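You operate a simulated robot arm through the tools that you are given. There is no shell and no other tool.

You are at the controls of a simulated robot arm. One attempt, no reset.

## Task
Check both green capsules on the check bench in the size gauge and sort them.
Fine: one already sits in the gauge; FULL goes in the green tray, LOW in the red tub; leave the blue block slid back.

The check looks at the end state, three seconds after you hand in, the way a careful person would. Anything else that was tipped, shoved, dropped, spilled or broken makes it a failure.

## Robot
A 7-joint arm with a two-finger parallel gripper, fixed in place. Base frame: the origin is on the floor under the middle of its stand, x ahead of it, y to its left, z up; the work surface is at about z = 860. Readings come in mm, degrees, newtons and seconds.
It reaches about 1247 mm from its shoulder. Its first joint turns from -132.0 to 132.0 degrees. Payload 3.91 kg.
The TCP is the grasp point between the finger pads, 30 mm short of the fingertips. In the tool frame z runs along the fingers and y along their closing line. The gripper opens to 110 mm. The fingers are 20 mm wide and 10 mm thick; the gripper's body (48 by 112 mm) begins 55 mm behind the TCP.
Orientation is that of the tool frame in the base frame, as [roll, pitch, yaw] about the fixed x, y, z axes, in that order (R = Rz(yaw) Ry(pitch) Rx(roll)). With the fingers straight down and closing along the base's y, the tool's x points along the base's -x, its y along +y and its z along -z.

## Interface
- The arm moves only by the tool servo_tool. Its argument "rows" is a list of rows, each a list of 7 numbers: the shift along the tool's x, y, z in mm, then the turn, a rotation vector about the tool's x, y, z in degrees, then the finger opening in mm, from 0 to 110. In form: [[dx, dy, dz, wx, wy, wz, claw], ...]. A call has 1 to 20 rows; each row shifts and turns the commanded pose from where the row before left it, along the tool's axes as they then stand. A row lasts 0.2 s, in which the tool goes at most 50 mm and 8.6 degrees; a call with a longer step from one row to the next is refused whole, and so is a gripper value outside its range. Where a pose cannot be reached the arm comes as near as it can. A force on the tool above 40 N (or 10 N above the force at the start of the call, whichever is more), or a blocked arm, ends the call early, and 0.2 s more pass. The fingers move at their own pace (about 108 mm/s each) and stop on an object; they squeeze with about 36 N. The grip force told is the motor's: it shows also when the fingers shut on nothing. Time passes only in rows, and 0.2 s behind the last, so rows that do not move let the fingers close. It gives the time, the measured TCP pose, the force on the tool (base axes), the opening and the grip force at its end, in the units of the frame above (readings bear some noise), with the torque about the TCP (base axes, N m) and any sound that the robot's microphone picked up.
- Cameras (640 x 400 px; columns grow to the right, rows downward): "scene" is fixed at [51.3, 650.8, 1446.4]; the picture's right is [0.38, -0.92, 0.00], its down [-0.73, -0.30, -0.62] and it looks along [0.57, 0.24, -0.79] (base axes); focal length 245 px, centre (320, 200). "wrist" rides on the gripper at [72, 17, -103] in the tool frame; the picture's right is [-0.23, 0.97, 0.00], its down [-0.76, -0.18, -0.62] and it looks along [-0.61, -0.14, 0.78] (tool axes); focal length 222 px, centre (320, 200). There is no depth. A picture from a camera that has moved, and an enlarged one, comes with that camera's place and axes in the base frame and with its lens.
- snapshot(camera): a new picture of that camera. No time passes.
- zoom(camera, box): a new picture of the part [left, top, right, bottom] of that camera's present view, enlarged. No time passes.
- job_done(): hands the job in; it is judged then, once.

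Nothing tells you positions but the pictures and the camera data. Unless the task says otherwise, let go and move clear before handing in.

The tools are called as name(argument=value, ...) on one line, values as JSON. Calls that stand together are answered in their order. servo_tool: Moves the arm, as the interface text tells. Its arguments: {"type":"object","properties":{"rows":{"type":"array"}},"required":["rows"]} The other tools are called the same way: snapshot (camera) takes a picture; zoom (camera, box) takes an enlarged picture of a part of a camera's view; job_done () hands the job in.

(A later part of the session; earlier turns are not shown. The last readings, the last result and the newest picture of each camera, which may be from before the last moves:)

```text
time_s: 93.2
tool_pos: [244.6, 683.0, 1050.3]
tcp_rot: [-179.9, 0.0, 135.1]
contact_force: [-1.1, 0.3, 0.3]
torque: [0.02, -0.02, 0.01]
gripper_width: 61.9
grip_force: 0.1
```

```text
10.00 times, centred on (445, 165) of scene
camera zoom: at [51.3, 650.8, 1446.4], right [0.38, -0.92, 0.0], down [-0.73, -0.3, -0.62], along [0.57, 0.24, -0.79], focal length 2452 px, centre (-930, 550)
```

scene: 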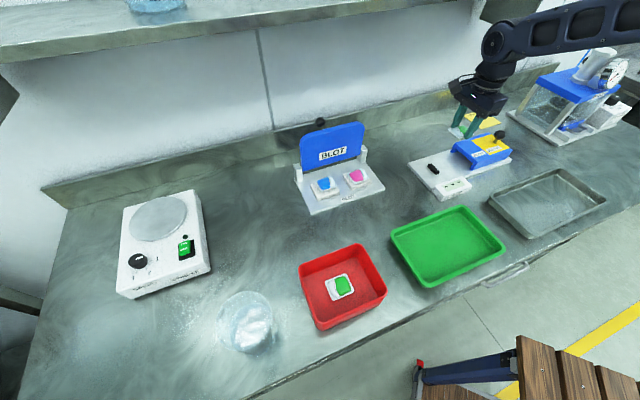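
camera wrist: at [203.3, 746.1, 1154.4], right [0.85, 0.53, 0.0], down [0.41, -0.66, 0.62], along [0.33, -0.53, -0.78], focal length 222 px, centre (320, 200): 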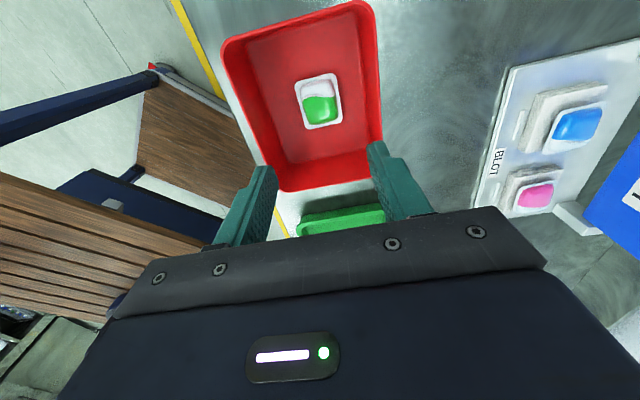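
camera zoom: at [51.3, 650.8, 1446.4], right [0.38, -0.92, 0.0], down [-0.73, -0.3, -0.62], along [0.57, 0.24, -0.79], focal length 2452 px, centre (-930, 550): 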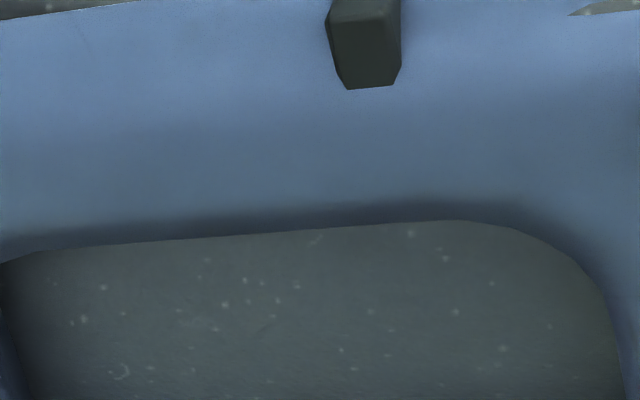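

zoom(camera="wrist", box=[200, 0, 400, 200])

```text
2.00 times, centred on (300, 100) of wrist
camera zoom: at [203.3, 746.1, 1154.4], right [0.85, 0.53, 0.0], down [0.41, -0.66, 0.62], along [0.33, -0.53, -0.78], focal length 444 px, centre (360, 400)
```

zoom: 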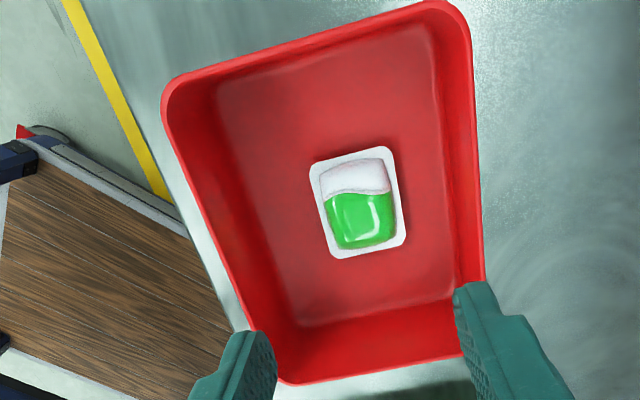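

The tub floor is about 150 × 114 mm, so two pods fit side by side. I'll pick up the first pod where I left it and move it about 34 mm toward the far end.

servo_tool(rows=[[0, 0, 40, 0, 0, 0, 64], [0, 0, 40, 0, 0, 0, 64], [0, 0, 35, 0, 0, 0, 64], [0, 0, 20, 0, 0, 0, 64], [0, 0, 10, 0, 0, 0, 64], [0, 0, 0, 0, 0, 0, 64]])

zoom(camera="wrist", box=[220, 80, 440, 230])

```text
time_s: 94.6
tool_pos: [244.4, 678.3, 903.8]
tcp_rot: [-179.9, 0.0, 135.2]
contact_force: [0.6, -0.5, -0.3]
torque: [0.02, 0.0, -0.02]
gripper_width: 64.1
grip_force: 0.0
```

```text
2.67 times, centred on (330, 155) of wrist
camera zoom: at [203.2, 741.5, 1008.5], right [0.85, 0.53, 0.0], down [0.41, -0.66, 0.62], along [0.33, -0.53, -0.78], focal length 592 px, centre (293, 320)
```

zoom: 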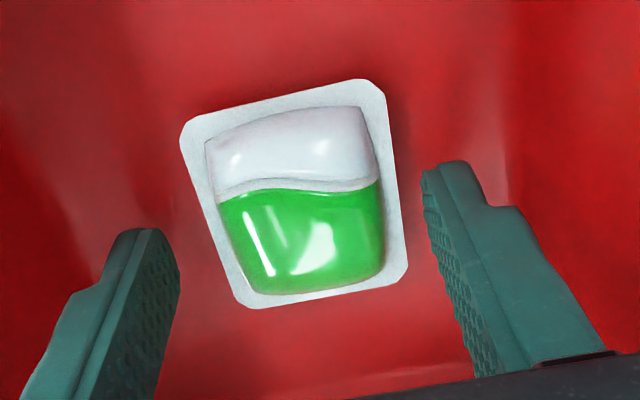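

servo_tool(rows=[[4, 1.5, 3, 0, 0, 0, 64], [0, 0, 3, 0, 0, 0, 64], [0, 0, 0, 0, 0, 0, 56], [0, 0, 0, 0, 0, 0, 50], [0, 0, 0, 0, 0, 0, 45], [0, 0, 0, 0, 0, 0, 40], [0, 0, 0, 0, 0, 0, 36], [0, 0, 0, 0, 0, 0, 36]])

zoom(camera="wrist", box=[220, 80, 440, 230])

```text
time_s: 96.4
tool_pos: [242.6, 683.5, 900.4]
tcp_rot: [-180.0, 0.0, 135.1]
contact_force: [0.0, 0.5, 0.0]
torque: [0.01, 0.01, 0.0]
gripper_width: 40.7
grip_force: 35.9
```

```text
2.67 times, centred on (330, 155) of wrist
camera zoom: at [201.3, 746.9, 1002.8], right [0.85, 0.53, 0.0], down [0.41, -0.66, 0.62], along [0.33, -0.53, -0.78], focal length 592 px, centre (293, 320)
```

zoom: 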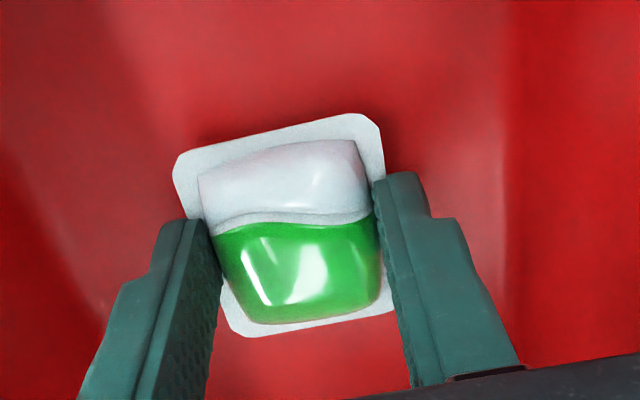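

servo_tool(rows=[[0, 0, -6, 0, 0, 0, 36], [12, -2, 0, 0, 0, 0, 36], [12, -2, 0, 0, 0, 0, 36], [10, 0, 0, 0, 0, 0, 36], [0, 0, 3, 0, 0, 0, 36], [0, 0, 2, 0, 0, 0, 36], [0, 0, 0, 0, 0, 0, 36]])

snapshot(camera="wrist")

zoom(camera="scene", box=[280, 220, 410, 350])

```text
time_s: 98.0
tool_pos: [216.3, 704.1, 900.9]
tcp_rot: [-180.0, 0.0, 135.1]
contact_force: [-0.1, 0.3, -0.6]
torque: [-0.04, 0.0, -0.03]
gripper_width: 40.7
grip_force: 35.8
```

```text
taken
camera wrist: at [175.5, 767.8, 1003.3], right [0.85, 0.53, 0.0], down [0.41, -0.66, 0.62], along [0.33, -0.53, -0.78], focal length 222 px, centre (320, 200)
```

wrist: 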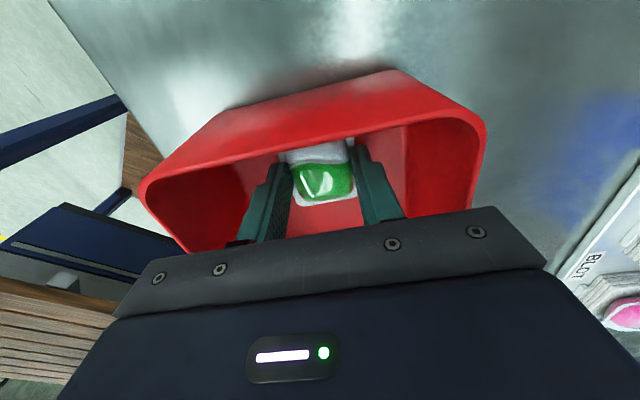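

```text
3.08 times, centred on (345, 285) of scene
camera zoom: at [51.3, 650.8, 1446.4], right [0.38, -0.92, 0.0], down [-0.73, -0.3, -0.62], along [0.57, 0.24, -0.79], focal length 754 px, centre (243, -62)
```

zoom: 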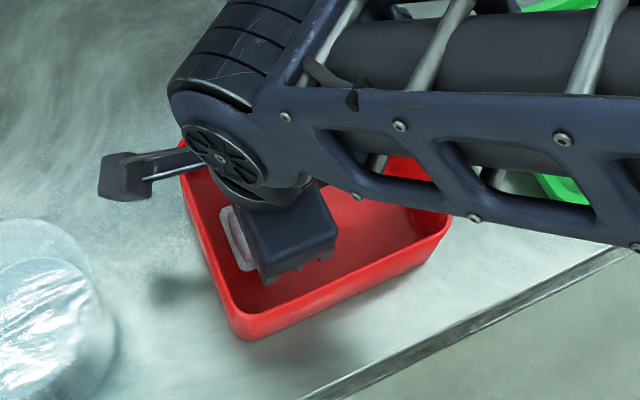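

servo_tool(rows=[[0, 0, 1.5, 0, 0, 0, 36], [0, 0, 0, 0, 0, 0, 44], [0, 0, 0, 0, 0, 0, 50], [0, 0, 0, 0, 0, 0, 58], [0, 0, 0, 0, 0, 0, 62], [0, 0, -10, 0, 0, 0, 62], [0, 0, -25, 0, 0, 0, 62], [0, 0, -40, 0, 0, 0, 62], [0, 0, -40, 0, 0, 0, 62], [0, 0, -35, 0, 0, 0, 62]])

snapshot(camera="wrist")

snapshot(camera="scene")

```text
time_s: 100.2
tool_pos: [214.9, 703.4, 1048.0]
tcp_rot: [-180.0, 0.1, 135.1]
contact_force: [-0.4, 1.2, -0.3]
torque: [0.0, 0.0, 0.01]
gripper_width: 61.8
grip_force: 0.0
```

```text
taken
camera wrist: at [173.2, 765.9, 1151.8], right [0.85, 0.53, 0.0], down [0.41, -0.66, 0.62], along [0.33, -0.53, -0.78], focal length 222 px, centre (320, 200)
```

wrist: 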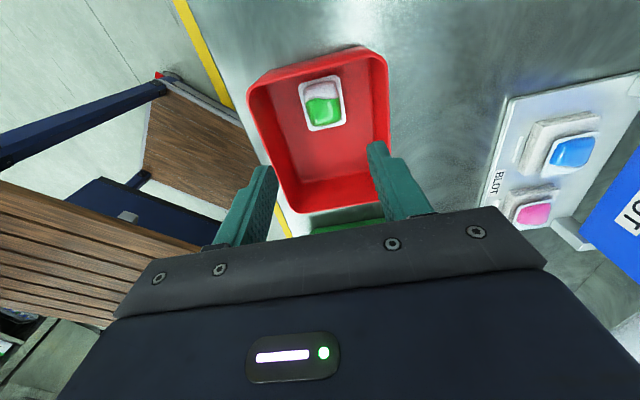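

```text
taken
```

scene: 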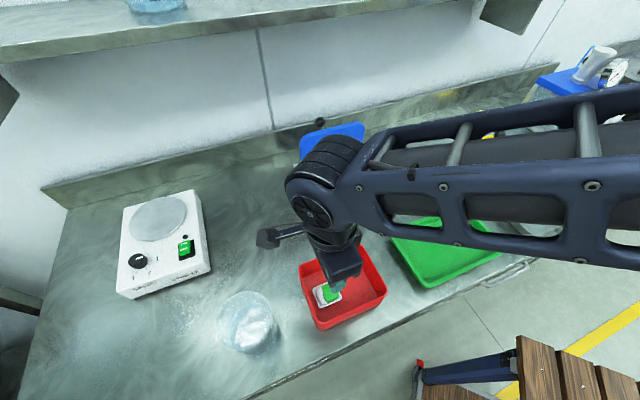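

The first pod now sits at the far end of the tub. Next I'll go back to the gauge for the second LOW pod.

servo_tool(rows=[[-20, 8.8, 0, 0, 0, 0, 78], [-39.8, 17.6, 0, 0, 0, 0, 78], [-39.8, 17.6, 0, 0, 0, 0, 78], [-39.8, 17.6, 0, 0, 0, 0, 78], [-39.8, 17.6, 0, 0, 0, 0, 78], [-39.8, 17.6, 0, 0, 0, 0, 78], [-39.8, 17.6, 0, 0, 0, 0, 78], [-39.8, 17.6, 0, 0, 0, 0, 78], [-39.8, 17.6, 0, 0, 0, 0, 78], [-39.8, 17.6, 0, 0, 0, 0, 78], [-39.8, 17.6, 0, 0, 0, 0, 78], [-39.8, 17.6, 0, 0, 0, 0, 78], [-39.8, 17.6, 0, 0, 0, 0, 78], [-20, 8.8, 0, 0, 0, 0, 78], [0, 0, 0, 0, 0, 0, 78]])

snapshot(camera="wrist")

zoom(camera="wrist", box=[240, 40, 400, 160])

snapshot(camera="scene")

```text
time_s: 103.4
tool_pos: [745.8, 504.0, 1047.5]
tcp_rot: [180.0, -0.1, 135.1]
contact_force: [0.5, 0.1, -0.3]
torque: [-0.01, 0.01, -0.02]
gripper_width: 78.4
grip_force: 0.1
```

```text
taken
camera wrist: at [704.4, 566.9, 1151.8], right [0.85, 0.53, 0.0], down [0.41, -0.66, 0.62], along [0.33, -0.53, -0.78], focal length 222 px, centre (320, 200)
```

wrist: 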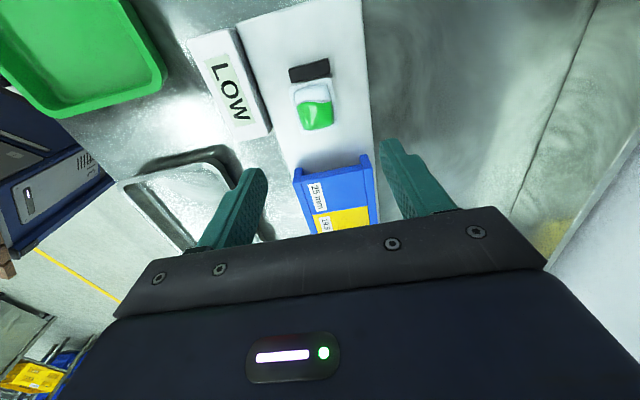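

```text
3.33 times, centred on (320, 100) of wrist
camera zoom: at [704.4, 566.9, 1151.8], right [0.85, 0.53, 0.0], down [0.41, -0.66, 0.62], along [0.33, -0.53, -0.78], focal length 740 px, centre (320, 533)
```

zoom: 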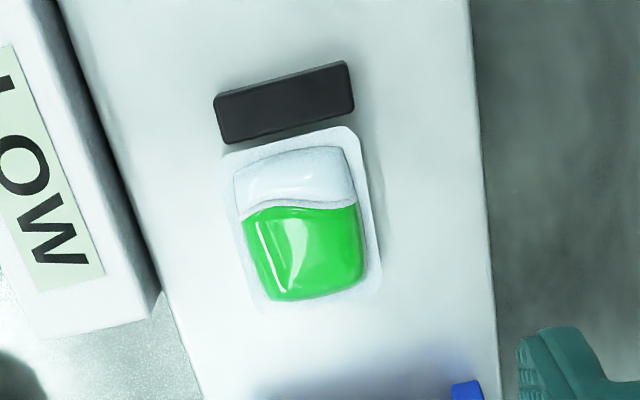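

```text
taken
```

scene: 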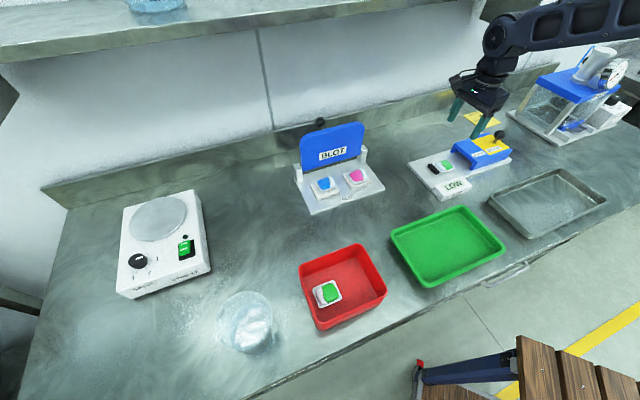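

servo_tool(rows=[[1.6, -7.1, 35, 0, 0, 0, 78], [0, 0, 40, 0, 0, 0, 78], [0, 0, 35, 0, 0, 0, 78], [0, 0, 14, 0, 0, 0, 78], [0, 0, 0, 0, 0, 0, 78]])

zoom(camera="wrist", box=[220, 80, 440, 230])

zoom(camera="scene", box=[420, 130, 490, 190])

```text
time_s: 104.6
tool_pos: [740.3, 498.9, 921.0]
tcp_rot: [-180.0, 0.0, 135.2]
contact_force: [0.8, -0.1, -0.1]
torque: [-0.03, -0.03, -0.01]
gripper_width: 78.1
grip_force: 0.0
```

```text
2.67 times, centred on (330, 155) of wrist
camera zoom: at [699.2, 562.1, 1025.0], right [0.85, 0.53, 0.0], down [0.41, -0.66, 0.62], along [0.33, -0.53, -0.78], focal length 592 px, centre (293, 320)
```

zoom: 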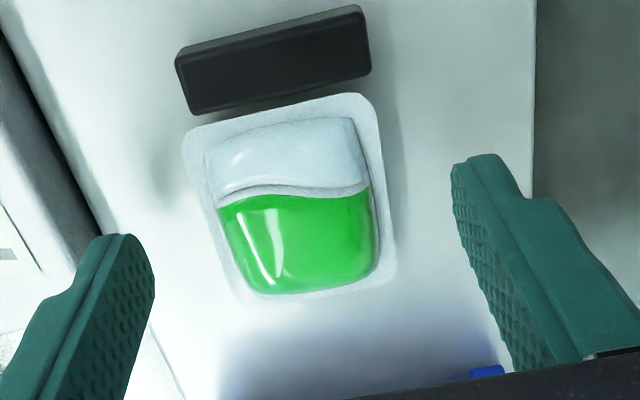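

```text
6.67 times, centred on (455, 160) of scene
camera zoom: at [51.3, 650.8, 1446.4], right [0.38, -0.92, 0.0], down [-0.73, -0.3, -0.62], along [0.57, 0.24, -0.79], focal length 1635 px, centre (-580, 467)
```

zoom: 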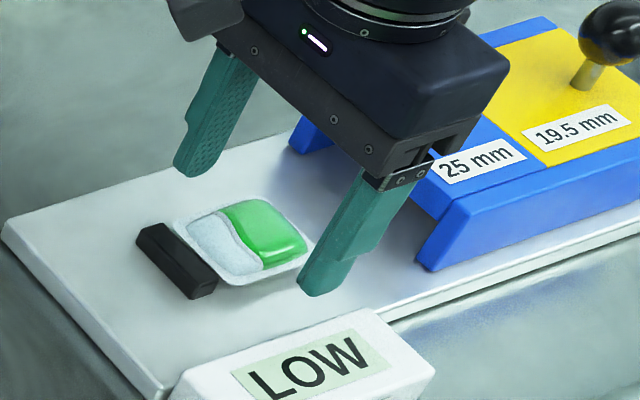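

servo_tool(rows=[[0, 0, 6, 0, 0, 0, 78], [0, 0, 5, 0, 0, 0, 78], [0, 0, 3, 0, 0, 0, 78], [0, 0, 0, 0, 0, 0, 65], [0, 0, 0, 0, 0, 0, 56], [0, 0, 0, 0, 0, 0, 50]])

zoom(camera="wrist", box=[220, 80, 440, 230])

zoom(camera="scene", box=[420, 130, 490, 190])

```text
time_s: 106.0
tool_pos: [739.7, 497.5, 909.2]
tcp_rot: [-180.0, 0.0, 135.0]
contact_force: [0.3, 0.3, -0.7]
torque: [0.0, -0.01, -0.02]
gripper_width: 50.3
grip_force: 0.0
```

```text
2.67 times, centred on (330, 155) of wrist
camera zoom: at [698.0, 561.7, 1011.9], right [0.85, 0.53, 0.0], down [0.41, -0.66, 0.62], along [0.33, -0.53, -0.78], focal length 592 px, centre (293, 320)
```

zoom: 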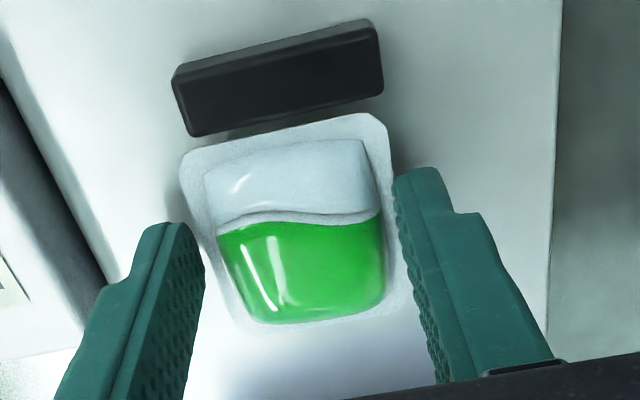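

```text
6.67 times, centred on (455, 160) of scene
camera zoom: at [51.3, 650.8, 1446.4], right [0.38, -0.92, 0.0], down [-0.73, -0.3, -0.62], along [0.57, 0.24, -0.79], focal length 1635 px, centre (-580, 467)
```

zoom: 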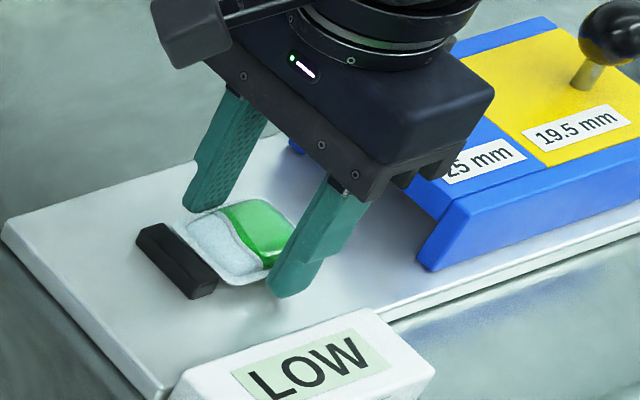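

servo_tool(rows=[[0, 0.8, 2, 0, 0, 0, 50], [0, 0, 0.5, 0, 0, 0, 48], [0, 0, 0, 0, 0, 0, 44], [0, 0, 0, 0, 0, 0, 40], [0, 0, 0, 0, 0, 0, 36], [0, 0, 0, 0, 0, 0, 36]])

zoom(camera="wrist", box=[220, 80, 440, 230])

```text
time_s: 107.4
tool_pos: [739.5, 497.2, 906.4]
tcp_rot: [-180.0, 0.0, 135.1]
contact_force: [-0.3, 0.0, 0.4]
torque: [0.03, -0.02, 0.0]
gripper_width: 40.8
grip_force: 35.8
```

```text
2.67 times, centred on (330, 155) of wrist
camera zoom: at [698.8, 561.6, 1010.3], right [0.85, 0.53, 0.0], down [0.41, -0.66, 0.62], along [0.33, -0.53, -0.78], focal length 592 px, centre (293, 320)
```

zoom: 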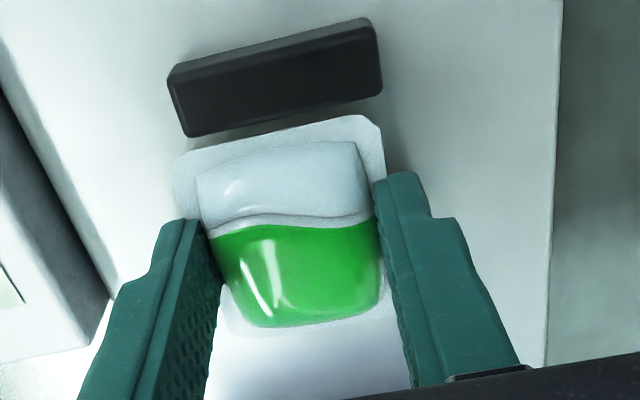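

I have the pod gripped again. Since it sat about 3 mm off the stop for its reading, I'll seat it properly against the stop and gauge it once more to be certain.

servo_tool(rows=[[0, 0, -1, 0, 0, 0, 36], [1, 0, 0, 0, 0, 0, 36], [1, 0, 0, 0, 0, 0, 36], [0.7, 0, 0, 0, 0, 0, 36], [0, 0, 0, 0, 0, 0, 36]])

zoom(camera="wrist", box=[220, 80, 440, 230])

zoom(camera="scene", box=[430, 150, 466, 180])

```text
time_s: 108.6
tool_pos: [737.1, 501.7, 907.5]
tcp_rot: [-179.9, 0.0, 135.2]
contact_force: [0.3, 0.6, 0.6]
torque: [0.01, 0.01, 0.04]
gripper_width: 40.8
grip_force: 36.4
```

```text
2.67 times, centred on (330, 155) of wrist
camera zoom: at [696.2, 564.6, 1011.6], right [0.85, 0.53, 0.0], down [0.41, -0.66, 0.62], along [0.33, -0.53, -0.78], focal length 592 px, centre (293, 320)
```

zoom: 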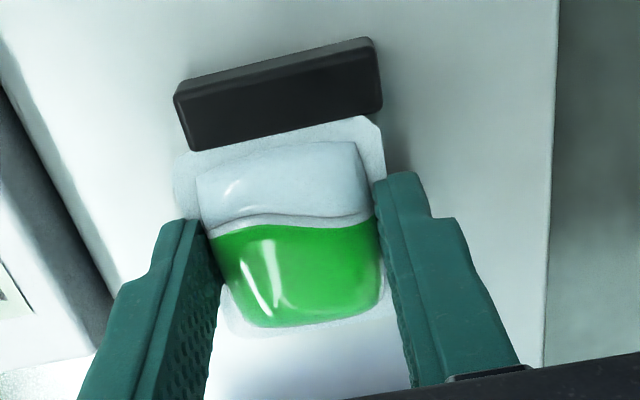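

```text
13.33 times, centred on (448, 165) of scene
camera zoom: at [51.3, 650.8, 1446.4], right [0.38, -0.92, 0.0], down [-0.73, -0.3, -0.62], along [0.57, 0.24, -0.79], focal length 3269 px, centre (-1387, 667)
```

zoom: 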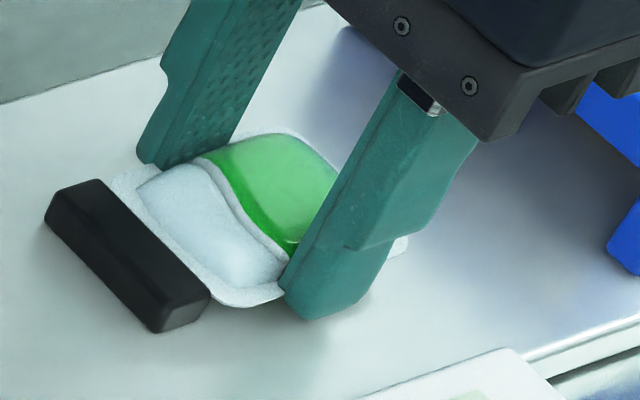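

The pod is now flush with the stop. I'll lower, release, rise and go back to the knob.

servo_tool(rows=[[0, 0, 1, 0, 0, 0, 36], [0, 0, 0, 0, 0, 0, 44], [0, 0, 0, 0, 0, 0, 54], [0, 0, 0, 0, 0, 0, 68], [0, 0, 0, 0, 0, 0, 78], [0, 0, -10, 0, 0, 0, 78], [0, 0, -40, 0, 0, 0, 78], [0, 0, -40, 0, 0, 0, 78], [0, 0, -40, 0, 0, 0, 78], [0, 0, 0, 0, 0, 0, 78]])

zoom(camera="wrist", box=[240, 40, 400, 160])

zoom(camera="scene", box=[430, 150, 466, 180])

```text
time_s: 110.8
tool_pos: [738.2, 499.2, 1038.5]
tcp_rot: [179.9, 0.0, 135.1]
contact_force: [-0.1, 1.0, 0.0]
torque: [0.0, 0.03, 0.0]
gripper_width: 78.1
grip_force: 0.0
```

```text
3.33 times, centred on (320, 100) of wrist
camera zoom: at [697.0, 561.7, 1141.9], right [0.85, 0.53, 0.0], down [0.41, -0.66, 0.62], along [0.33, -0.53, -0.78], focal length 740 px, centre (320, 533)
```

zoom: 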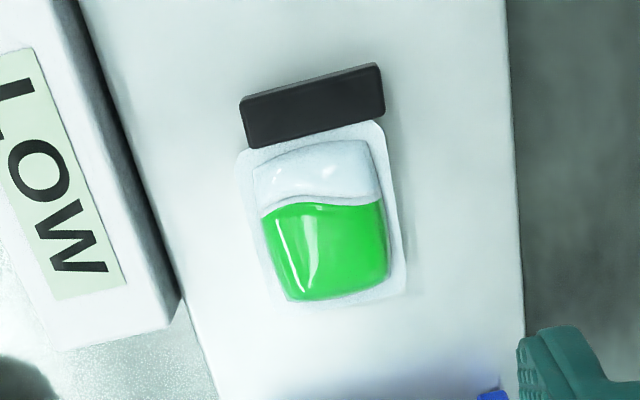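

```text
13.33 times, centred on (448, 165) of scene
camera zoom: at [51.3, 650.8, 1446.4], right [0.38, -0.92, 0.0], down [-0.73, -0.3, -0.62], along [0.57, 0.24, -0.79], focal length 3269 px, centre (-1387, 667)
```

zoom: 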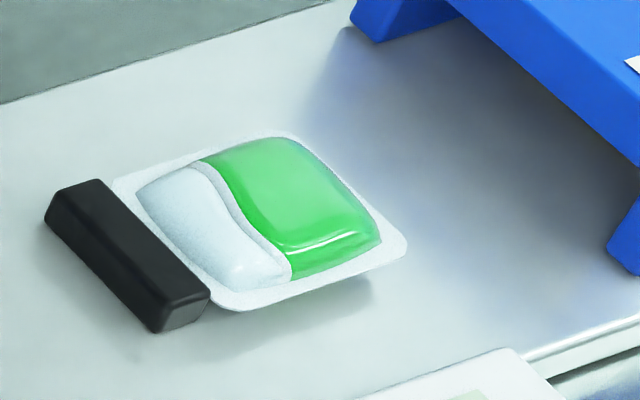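

servo_tool(rows=[[-40.1, 0.6, 0, 0, 0, 0, 78], [-40.1, 0.6, 0, 0, 0, 0, 78], [-40.1, 0.6, 0, 0, 0, 0, 78], [-40.1, 0.6, 0, 0, 0, 0, 78], [-40.1, 0.6, 0, 0, 0, 0, 78], [0, 0, 0, 0, 0, -8.2, 78], [0, 0, 0, 0, 0, -8.2, 78], [0, 0, 0, 0, 0, -8.2, 78], [0, 0, 0, 0, 0, -8.2, 78], [0, 0, 0, 0, 0, -8.2, 78], [0, 0, 0, 0, 0, -8.2, 78], [0, 0, 0, 0, 0, -8.2, 78], [0, 0, 0, 0, 0, -8.2, 78], [0, 0, 0, 0, 0, -8.2, 78], [0, 0, 0, 0, 0, -8.2, 78], [0, 0, 0, 0, 0, -8.0, 78], [0, 0, 0, 0, 0, 0, 78]])

snapshot(camera="wrist")

```text
time_s: 114.4
tool_pos: [881.6, 360.1, 1038.0]
tcp_rot: [-180.0, 0.0, -134.8]
contact_force: [0.1, 0.4, -0.2]
torque: [0.02, -0.04, 0.01]
gripper_width: 77.8
grip_force: 0.0
```

```text
taken
camera wrist: at [817.2, 321.1, 1141.1], right [-0.53, 0.85, 0.0], down [0.66, 0.42, 0.62], along [0.53, 0.33, -0.78], focal length 222 px, centre (320, 200)
```

wrist: 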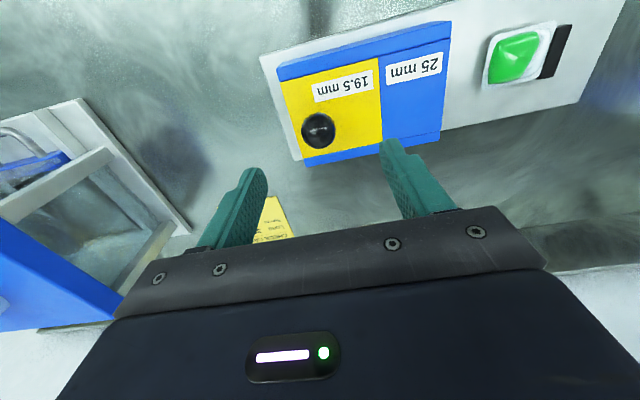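

servo_tool(rows=[[0, 0, 35, 0, 0, 0, 78], [0, 0, 28, 0, 0, 0, 78], [0, 0, 14, 0, 0, 0, 78], [0, 0, 0, 0, 0, 0, 60], [0, 0, 0, 0, 0, 0, 45], [0, 0, 0, 0, 0, 0, 36], [0, 0, 0, 0, 0, 0, 36], [0, 6, 0, 0, 0, 0, 36], [0, 6, 0, 0, 0, 0, 36], [0, 6, 0, 0, 0, 0, 36], [0, 6, 0, 0, 0, 0, 36], [0, 6, 0, 0, 0, 0, 36], [0, 6, 0, 0, 0, 0, 36], [0, 6, 0, 0, 0, 0, 36], [0, 6, 0, 0, 0, 0, 36]])

snapshot(camera="wrist")

zoom(camera="scene", box=[400, 100, 540, 210])

```text
time_s: 117.6
tool_pos: [846.8, 396.0, 962.5]
tcp_rot: [-180.0, 0.0, -134.8]
contact_force: [-0.2, 0.1, 1.0]
torque: [-0.01, -0.01, -0.02]
gripper_width: 35.9
grip_force: 0.0
```

```text
taken
camera wrist: at [782.1, 356.2, 1065.7], right [-0.53, 0.85, 0.0], down [0.66, 0.41, 0.62], along [0.53, 0.33, -0.78], focal length 222 px, centre (320, 200)
```

wrist: 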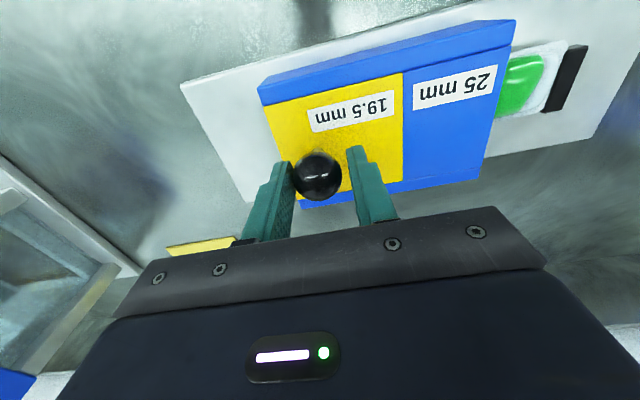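

```text
3.64 times, centred on (470, 155) of scene
camera zoom: at [51.3, 650.8, 1446.4], right [0.38, -0.92, 0.0], down [-0.73, -0.3, -0.62], along [0.57, 0.24, -0.79], focal length 892 px, centre (-226, 364)
```

zoom: 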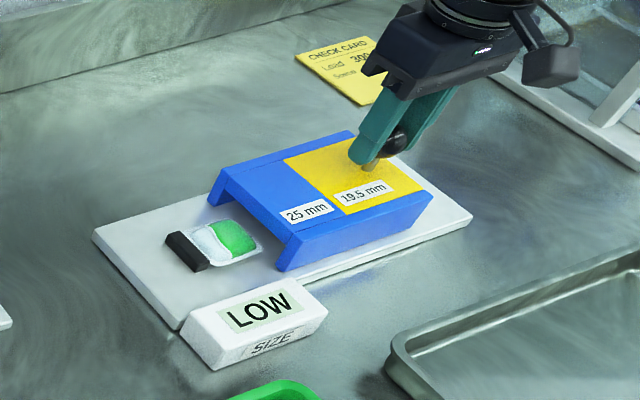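

servo_tool(rows=[[0, 3, 0, 0, 0, 0, 36], [0, 3, 0, 0, 0, 0, 36], [0, 3, 0, 0, 0, 0, 36], [0, 3, 0, 0, 0, 0, 36], [0, 3, 0, 0, 0, 0, 36], [0, 3, 0, 0, 0, 0, 36], [0, 3, 0, 0, 0, 0, 36], [0, 3, 0, 0, 0, 0, 36], [0, 3, 0, 0, 0, 0, 36], [0, 3, 0, 0, 0, 0, 36], [0, 3, 0, 0, 0, 0, 36], [0, 3, 0, 0, 0, 0, 36], [0, 3, 0, 0, 0, 0, 36], [0, 3, 0, 0, 0, 0, 36], [0, 3, 0, 0, 0, 0, 36], [0, 3, 0, 0, 0, 0, 36], [0, 3, 0, 0, 0, 0, 36]])

zoom(camera="scene", box=[400, 100, 540, 210])

```text
time_s: 121.2
tool_pos: [811.2, 431.6, 960.3]
tcp_rot: [-180.0, 0.0, -135.0]
contact_force: [-0.2, 0.5, 0.0]
torque: [0.0, -0.01, 0.01]
gripper_width: 35.9
grip_force: 0.3
```

```text
3.64 times, centred on (470, 155) of scene
camera zoom: at [51.3, 650.8, 1446.4], right [0.38, -0.92, 0.0], down [-0.73, -0.3, -0.62], along [0.57, 0.24, -0.79], focal length 892 px, centre (-226, 364)
```

zoom: 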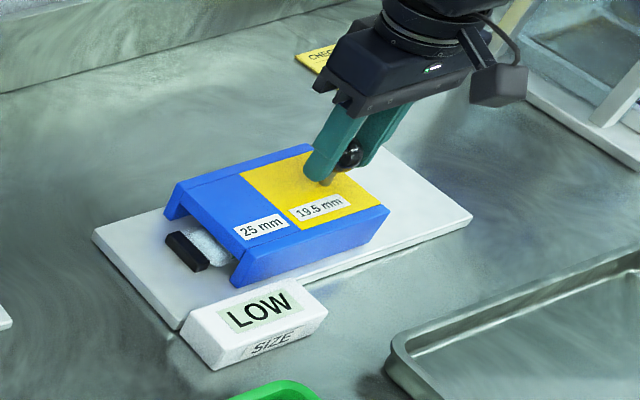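

servo_tool(rows=[[0, 2, 0, 0, 0, 0, 36], [0, 2, 0, 0, 0, 0, 36], [0, 2, 0, 0, 0, 0, 36], [0, 2, 0, 0, 0, 0, 36], [0, 2, 0, 0, 0, 0, 36], [0, 2, 0, 0, 0, 0, 36], [0, 2, 0, 0, 0, 0, 36]])

zoom(camera="scene", box=[400, 100, 540, 210])

```text
time_s: 122.8
tool_pos: [800.6, 440.8, 961.4]
tcp_rot: [180.0, 0.0, -134.9]
contact_force: [0.2, -0.5, -1.0]
torque: [-0.01, 0.01, 0.0]
gripper_width: 36.3
grip_force: 0.3
```

```text
3.64 times, centred on (470, 155) of scene
camera zoom: at [51.3, 650.8, 1446.4], right [0.38, -0.92, 0.0], down [-0.73, -0.3, -0.62], along [0.57, 0.24, -0.79], focal length 892 px, centre (-226, 364)
```

zoom: 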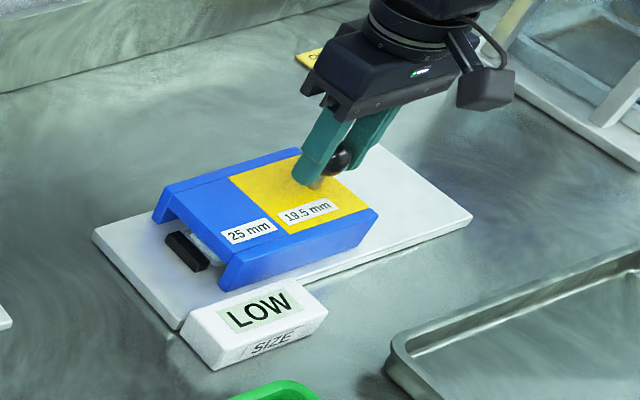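

servo_tool(rows=[[0, 1, 0, 0, 0, 0, 36], [0, 1, 0, 0, 0, 0, 36], [0, 1, 0, 0, 0, 0, 36], [0, 1, 0, 0, 0, 0, 36], [0, 1, 0, 0, 0, 0, 36], [0, 1, 0, 0, 0, 0, 36], [0, 1, 0, 0, 0, 0, 36], [0, 1, 0, 0, 0, 0, 36], [0, 1, 0, 0, 0, 0, 36], [0, 1, 0, 0, 0, 0, 36]])

zoom(camera="scene", box=[400, 100, 540, 210])

```text
time_s: 125.0
tool_pos: [795.2, 447.6, 961.5]
tcp_rot: [-180.0, 0.0, -134.9]
contact_force: [-0.1, -0.4, -0.8]
torque: [-0.02, -0.01, 0.0]
gripper_width: 36.2
grip_force: 0.2
```

```text
3.64 times, centred on (470, 155) of scene
camera zoom: at [51.3, 650.8, 1446.4], right [0.38, -0.92, 0.0], down [-0.73, -0.3, -0.62], along [0.57, 0.24, -0.79], focal length 892 px, centre (-226, 364)
```

zoom: 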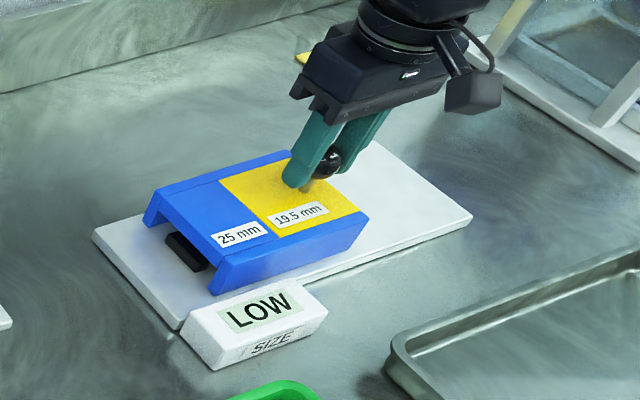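

servo_tool(rows=[[0, 1, 0, 0, 0, 0, 36], [0, 1, 0, 0, 0, 0, 36], [0, 1, 0, 0, 0, 0, 36], [0, 1, 0, 0, 0, 0, 36], [0, 1, 0, 0, 0, 0, 36], [0, 1, 0, 0, 0, 0, 36], [0, 1, 0, 0, 0, 0, 36], [0, 1, 0, 0, 0, 0, 36], [0, 1, 0, 0, 0, 0, 36], [0, 1, 0, 0, 0, 0, 36]])

zoom(camera="scene", box=[400, 100, 540, 210])

```text
time_s: 127.2
tool_pos: [787.5, 455.2, 959.5]
tcp_rot: [-180.0, 0.0, -134.9]
contact_force: [-0.4, 0.2, 0.5]
torque: [-0.04, 0.01, 0.0]
gripper_width: 36.3
grip_force: 0.2
```

```text
3.64 times, centred on (470, 155) of scene
camera zoom: at [51.3, 650.8, 1446.4], right [0.38, -0.92, 0.0], down [-0.73, -0.3, -0.62], along [0.57, 0.24, -0.79], focal length 892 px, centre (-226, 364)
```

zoom: 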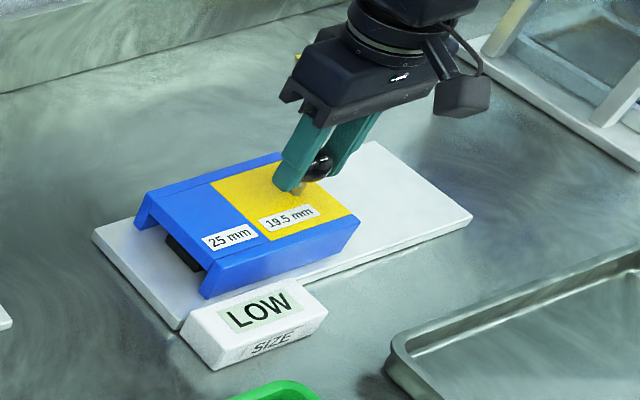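

servo_tool(rows=[[0, 1, 0, 0, 0, 0, 36], [0, 1, 0, 0, 0, 0, 36], [0, 1, 0, 0, 0, 0, 36], [0, 1, 0, 0, 0, 0, 36], [0, 1, 0, 0, 0, 0, 36], [0, 1, 0, 0, 0, 0, 36], [0, 1, 0, 0, 0, 0, 36], [0, 1, 0, 0, 0, 0, 36], [0, 1, 0, 0, 0, 0, 36], [0, 1, 0, 0, 0, 0, 36], [0, 1, 0, 0, 0, 0, 36], [0, 1, 0, 0, 0, 0, 36]])

zoom(camera="scene", box=[400, 100, 540, 210])

zoom(camera="wrist", box=[220, 0, 640, 220])

```text
time_s: 129.8
tool_pos: [778.1, 463.8, 961.3]
tcp_rot: [-180.0, 0.0, -134.9]
contact_force: [0.3, 0.1, -0.6]
torque: [0.01, -0.02, 0.02]
gripper_width: 36.4
grip_force: 0.1
```

```text
3.64 times, centred on (470, 155) of scene
camera zoom: at [51.3, 650.8, 1446.4], right [0.38, -0.92, 0.0], down [-0.73, -0.3, -0.62], along [0.57, 0.24, -0.79], focal length 892 px, centre (-226, 364)
```

zoom: 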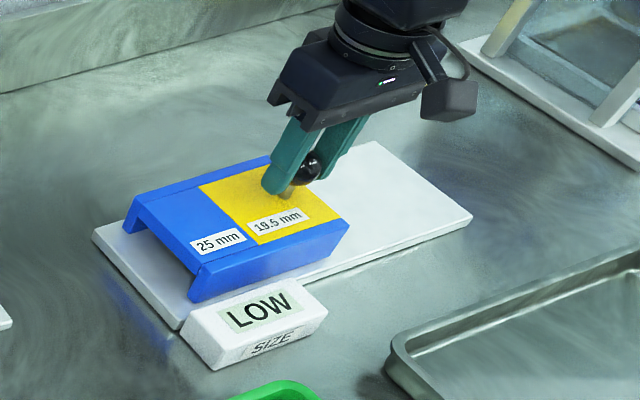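

```text
1.52 times, centred on (430, 110) of wrist
camera zoom: at [713.7, 424.2, 1064.1], right [-0.53, 0.85, 0.0], down [0.66, 0.41, 0.62], along [0.53, 0.33, -0.78], focal length 338 px, centre (152, 337)
```

zoom: 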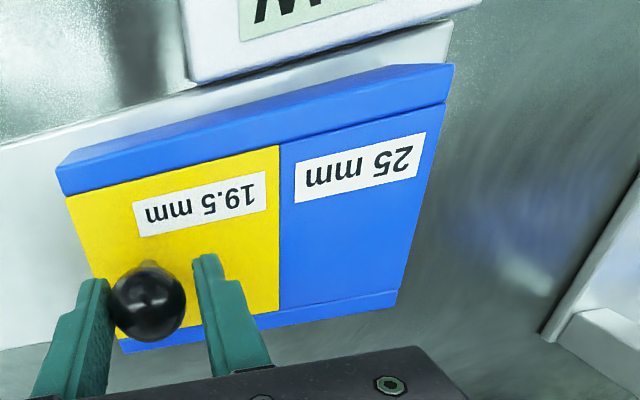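

With the pod properly seated, the block again passed freely and the display still reads LOW, so the result is confirmed. I'll slide the block all the way back and free the knob.

servo_tool(rows=[[0, -5, 0, 0, 0, 0, 36], [0, -8, 0, 0, 0, 0, 36], [0, -8, 0, 0, 0, 0, 36], [0, -8, 0, 0, 0, 0, 36], [0, -8, 0, 0, 0, 0, 36], [0, -8, 0, 0, 0, 0, 36], [0, -8, 0, 0, 0, 0, 36], [0, -8, 0, 0, 0, 0, 36], [0, -8, 0, 0, 0, 0, 36], [0, -8, 0, 0, 0, 0, 36], [0, -8, 0, 0, 0, 0, 36], [0, -8, 0, 0, 0, 0, 36], [0, -8, 0, 0, 0, 0, 36], [0, -8, 0, 0, 0, 0, 36], [0, -8, 0, 0, 0, 0, 36], [0, -8, 0, 0, 0, 0, 36], [0, -8, 0, 0, 0, 0, 36], [0, -8, 0, 0, 0, 0, 36], [0, -4, 0, 0, 0, 0, 36], [0, -3, 0, 0, 0, 0, 36]])

zoom(camera="scene", box=[400, 100, 540, 210])

```text
time_s: 134.0
tool_pos: [883.3, 358.5, 959.7]
tcp_rot: [-180.0, 0.0, -135.0]
contact_force: [-0.1, 0.1, -0.4]
torque: [0.0, 0.01, -0.02]
gripper_width: 36.1
grip_force: 0.2
```

```text
3.64 times, centred on (470, 155) of scene
camera zoom: at [51.3, 650.8, 1446.4], right [0.38, -0.92, 0.0], down [-0.73, -0.3, -0.62], along [0.57, 0.24, -0.79], focal length 892 px, centre (-226, 364)
```

zoom: 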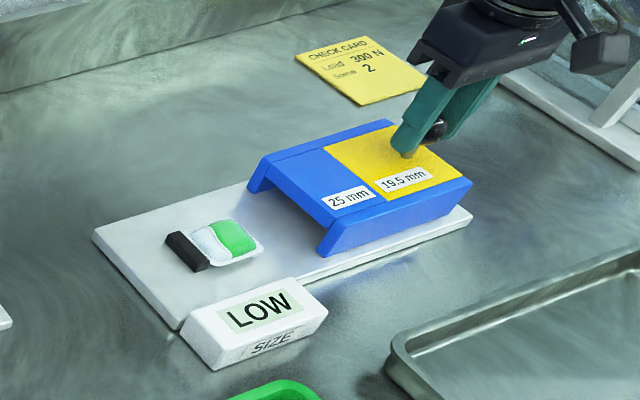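

servo_tool(rows=[[0, -1.5, 0, 0, 0, 0, 36], [0, -1.5, 0, 0, 0, 0, 36], [0, 0, 0, 0, 0, 0, 36], [0, 0, 0, 0, 0, 0, 50], [0, 0, -20, 0, 0, 0, 70], [0, 0, -40, 0, 0, 0, 78], [0, 0, -28, 0, 0, 8.2, 78], [0, 0, 0, 0, 0, 8.2, 78], [0, 0, 0, 0, 0, 8.2, 78], [0, 0, 0, 0, 0, 8.2, 78], [0, 0, 0, 0, 0, 8.2, 78], [0, 0, 0, 0, 0, 8.2, 78], [0, 0, 0, 0, 0, 8.2, 78], [0, 0, 0, 0, 0, 8.2, 78], [0, 0, 0, 0, 0, 8.2, 78], [0, 0, 0, 0, 0, 8.2, 78], [0, 0, 0, 0, 0, 8.0, 78]])

zoom(camera="scene", box=[400, 100, 540, 210])

```text
time_s: 137.6
tool_pos: [885.5, 355.2, 1048.8]
tcp_rot: [179.9, 0.1, 135.0]
contact_force: [-0.2, -0.4, -0.2]
torque: [0.01, -0.03, 0.02]
gripper_width: 78.1
grip_force: 0.1
```

```text
3.64 times, centred on (470, 155) of scene
camera zoom: at [51.3, 650.8, 1446.4], right [0.38, -0.92, 0.0], down [-0.73, -0.3, -0.62], along [0.57, 0.24, -0.79], focal length 892 px, centre (-226, 364)
```

zoom: 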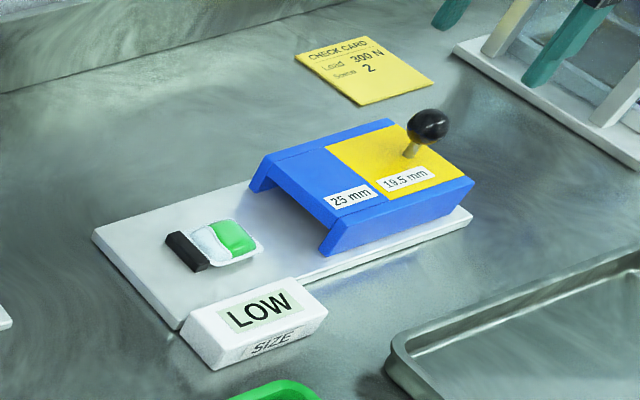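

The block is exactly back where it started. Now I'll go above the second pod to collect it.

servo_tool(rows=[[41.3, -0.3, 0, 0, 0, 0, 78], [41.3, -0.3, 0, 0, 0, 0, 78], [41.3, -0.3, 0, 0, 0, 0, 78], [41.3, -0.3, 0, 0, 0, 0, 78], [41.3, -0.3, 0, 0, 0, 0, 78], [0, 0, 35, 0, 0, 0, 78], [0, 0, 40, 0, 0, 0, 78], [0, 0, 35, 0, 0, 0, 78], [0, 0, 14, 0, 0, 0, 78], [0, 0, 0, 0, 0, 0, 78]])

zoom(camera="wrist", box=[220, 80, 440, 230])

zoom(camera="scene", box=[420, 130, 490, 190])

```text
time_s: 139.8
tool_pos: [736.2, 500.9, 924.4]
tcp_rot: [180.0, 0.0, 135.2]
contact_force: [-0.2, -0.6, 0.5]
torque: [0.01, 0.05, -0.01]
gripper_width: 78.1
grip_force: 0.0
```

```text
2.67 times, centred on (330, 155) of wrist
camera zoom: at [695.7, 564.5, 1028.5], right [0.85, 0.53, 0.0], down [0.41, -0.66, 0.62], along [0.33, -0.53, -0.78], focal length 592 px, centre (293, 320)
```

zoom: 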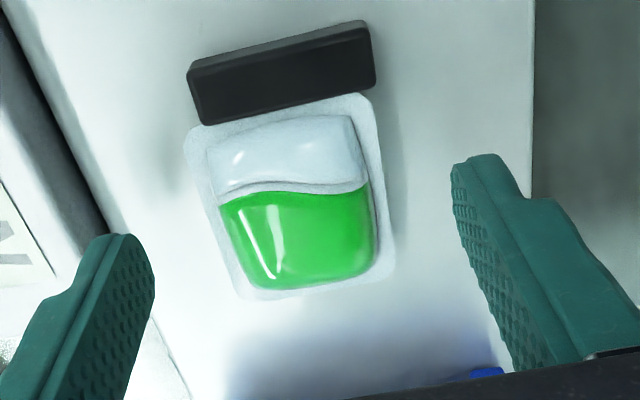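

```text
6.67 times, centred on (455, 160) of scene
camera zoom: at [51.3, 650.8, 1446.4], right [0.38, -0.92, 0.0], down [-0.73, -0.3, -0.62], along [0.57, 0.24, -0.79], focal length 1635 px, centre (-580, 467)
```

zoom: 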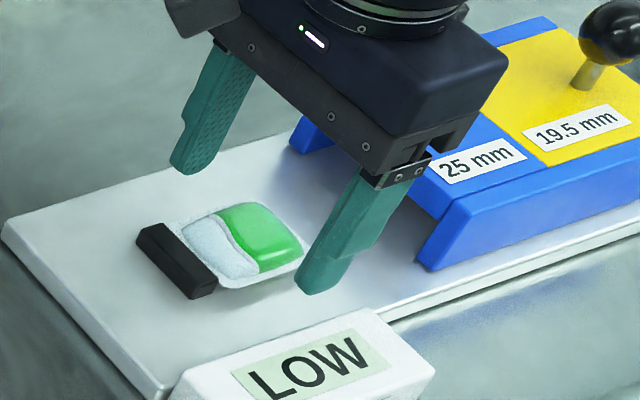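

servo_tool(rows=[[0, 0, 8, 0, 0, 0, 78], [0, 0, 6, 0, 0, 0, 78], [0, 0, 3, 0, 0, 0, 74], [0, 0, 0, 0, 0, 0, 65], [0, 0, 0, 0, 0, 0, 56], [0, 0, 0, 0, 0, 0, 50]])

zoom(camera="wrist", box=[220, 80, 440, 230])

```text
time_s: 141.2
tool_pos: [737.2, 500.5, 908.9]
tcp_rot: [-180.0, 0.1, 135.2]
contact_force: [-0.6, 0.2, -0.5]
torque: [0.01, 0.02, 0.02]
gripper_width: 49.9
grip_force: 0.1
```

```text
2.67 times, centred on (330, 155) of wrist
camera zoom: at [696.5, 564.4, 1012.2], right [0.85, 0.53, 0.0], down [0.41, -0.66, 0.62], along [0.33, -0.53, -0.78], focal length 592 px, centre (293, 320)
```

zoom: 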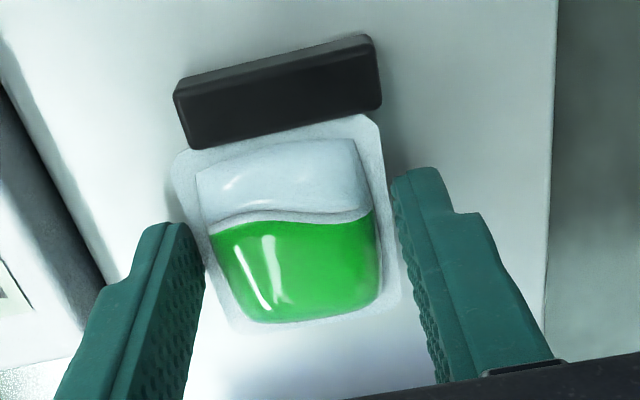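

servo_tool(rows=[[0, 0, 2, 0, 0, 0, 50], [0, 0, 0.5, 0, 0, 0, 47], [0, 0, 0, 0, 0, 0, 43], [0, 0, 0, 0, 0, 0, 39], [0, 0, 0, 0, 0, 0, 36], [0, 0, 0, 0, 0, 0, 36], [0, 0, -5, 0, 0, 0, 36], [0, 0, -10, 0, 0, 0, 36], [0, 0, -25, 0, 0, 0, 36], [0, 0, -40, 0, 0, 0, 36], [0, 0, -40, 0, 0, 0, 36], [0, 0, -25, 0, 0, 0, 36]])

snapshot(camera="wrist")

zoom(camera="scene", box=[400, 80, 540, 210])

```text
time_s: 143.8
tool_pos: [738.6, 501.9, 1049.9]
tcp_rot: [-180.0, 0.0, 135.2]
contact_force: [0.4, 0.0, 0.1]
torque: [0.0, -0.01, -0.01]
gripper_width: 40.9
grip_force: 35.6
```

```text
taken
camera wrist: at [696.8, 564.5, 1153.2], right [0.85, 0.53, 0.0], down [0.41, -0.66, 0.62], along [0.33, -0.53, -0.78], focal length 222 px, centre (320, 200)
```

wrist: 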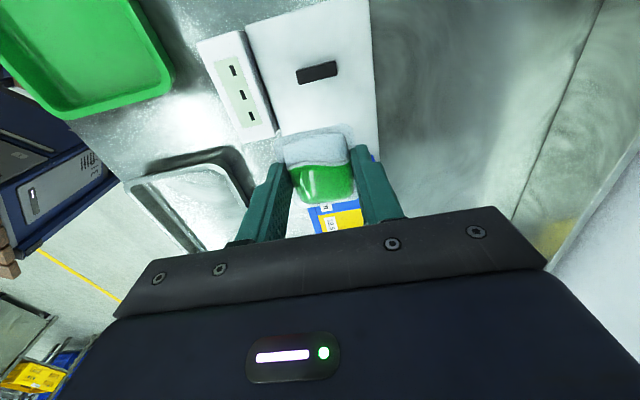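

```text
3.08 times, centred on (470, 145) of scene
camera zoom: at [51.3, 650.8, 1446.4], right [0.38, -0.92, 0.0], down [-0.73, -0.3, -0.62], along [0.57, 0.24, -0.79], focal length 754 px, centre (-142, 369)
```

zoom: 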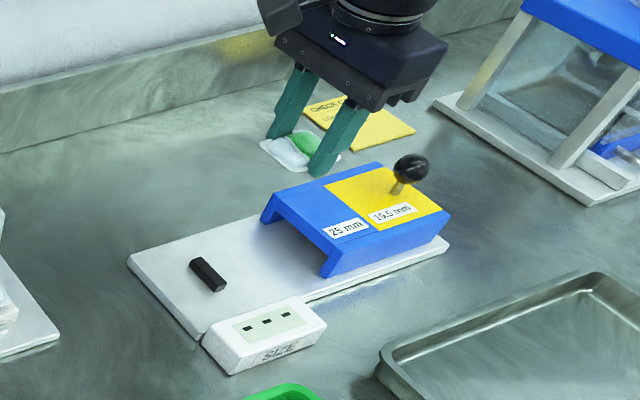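

The pod is held. I'll carry it to the free end of the red tub, near (265, 654).

servo_tool(rows=[[17, -8.74, 0, 0, 0, 0, 36], [33.98, -17.48, 0, 0, 0, 0, 36], [33.98, -17.48, 0, 0, 0, 0, 36], [33.98, -17.48, 0, 0, 0, 0, 36], [33.98, -17.48, 0, 0, 0, 0, 36], [33.98, -17.48, 0, 0, 0, 0, 36], [33.98, -17.48, 0, 0, 0, 0, 36], [33.98, -17.48, 0, 0, 0, 0, 36], [33.98, -17.48, 0, 0, 0, 0, 36], [33.98, -17.48, 0, 0, 0, 0, 36], [33.98, -17.48, 0, 0, 0, 0, 36], [33.98, -17.48, 0, 0, 0, 0, 36], [33.98, -17.48, 0, 0, 0, 0, 36], [17, -8.74, 0, 0, 0, 0, 36], [0, 0, 0, 0, 0, 0, 36]])

snapshot(camera="wrist")

zoom(camera="scene", box=[270, 200, 410, 350])

```text
time_s: 147.0
tool_pos: [264.0, 653.5, 1048.6]
tcp_rot: [180.0, 0.0, 135.1]
contact_force: [0.0, -0.4, -1.4]
torque: [-0.03, 0.02, -0.04]
gripper_width: 41.0
grip_force: 36.2
```

```text
taken
camera wrist: at [223.6, 716.6, 1151.9], right [0.85, 0.53, 0.0], down [0.41, -0.66, 0.62], along [0.33, -0.53, -0.78], focal length 222 px, centre (320, 200)
```

wrist: 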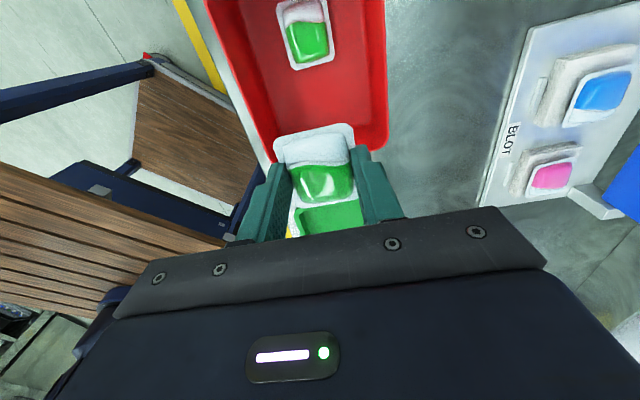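

```text
2.67 times, centred on (340, 275) of scene
camera zoom: at [51.3, 650.8, 1446.4], right [0.38, -0.92, 0.0], down [-0.73, -0.3, -0.62], along [0.57, 0.24, -0.79], focal length 654 px, centre (267, 0)
```

zoom: 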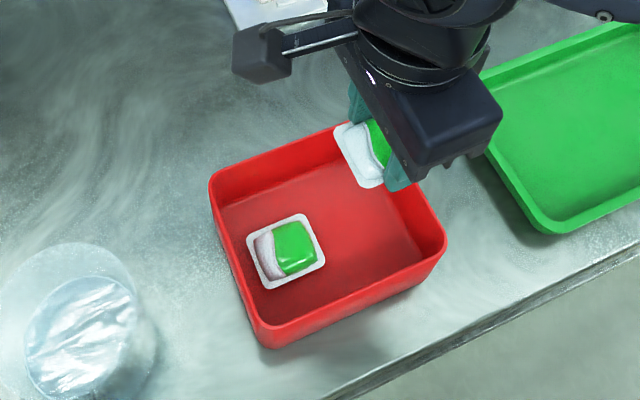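

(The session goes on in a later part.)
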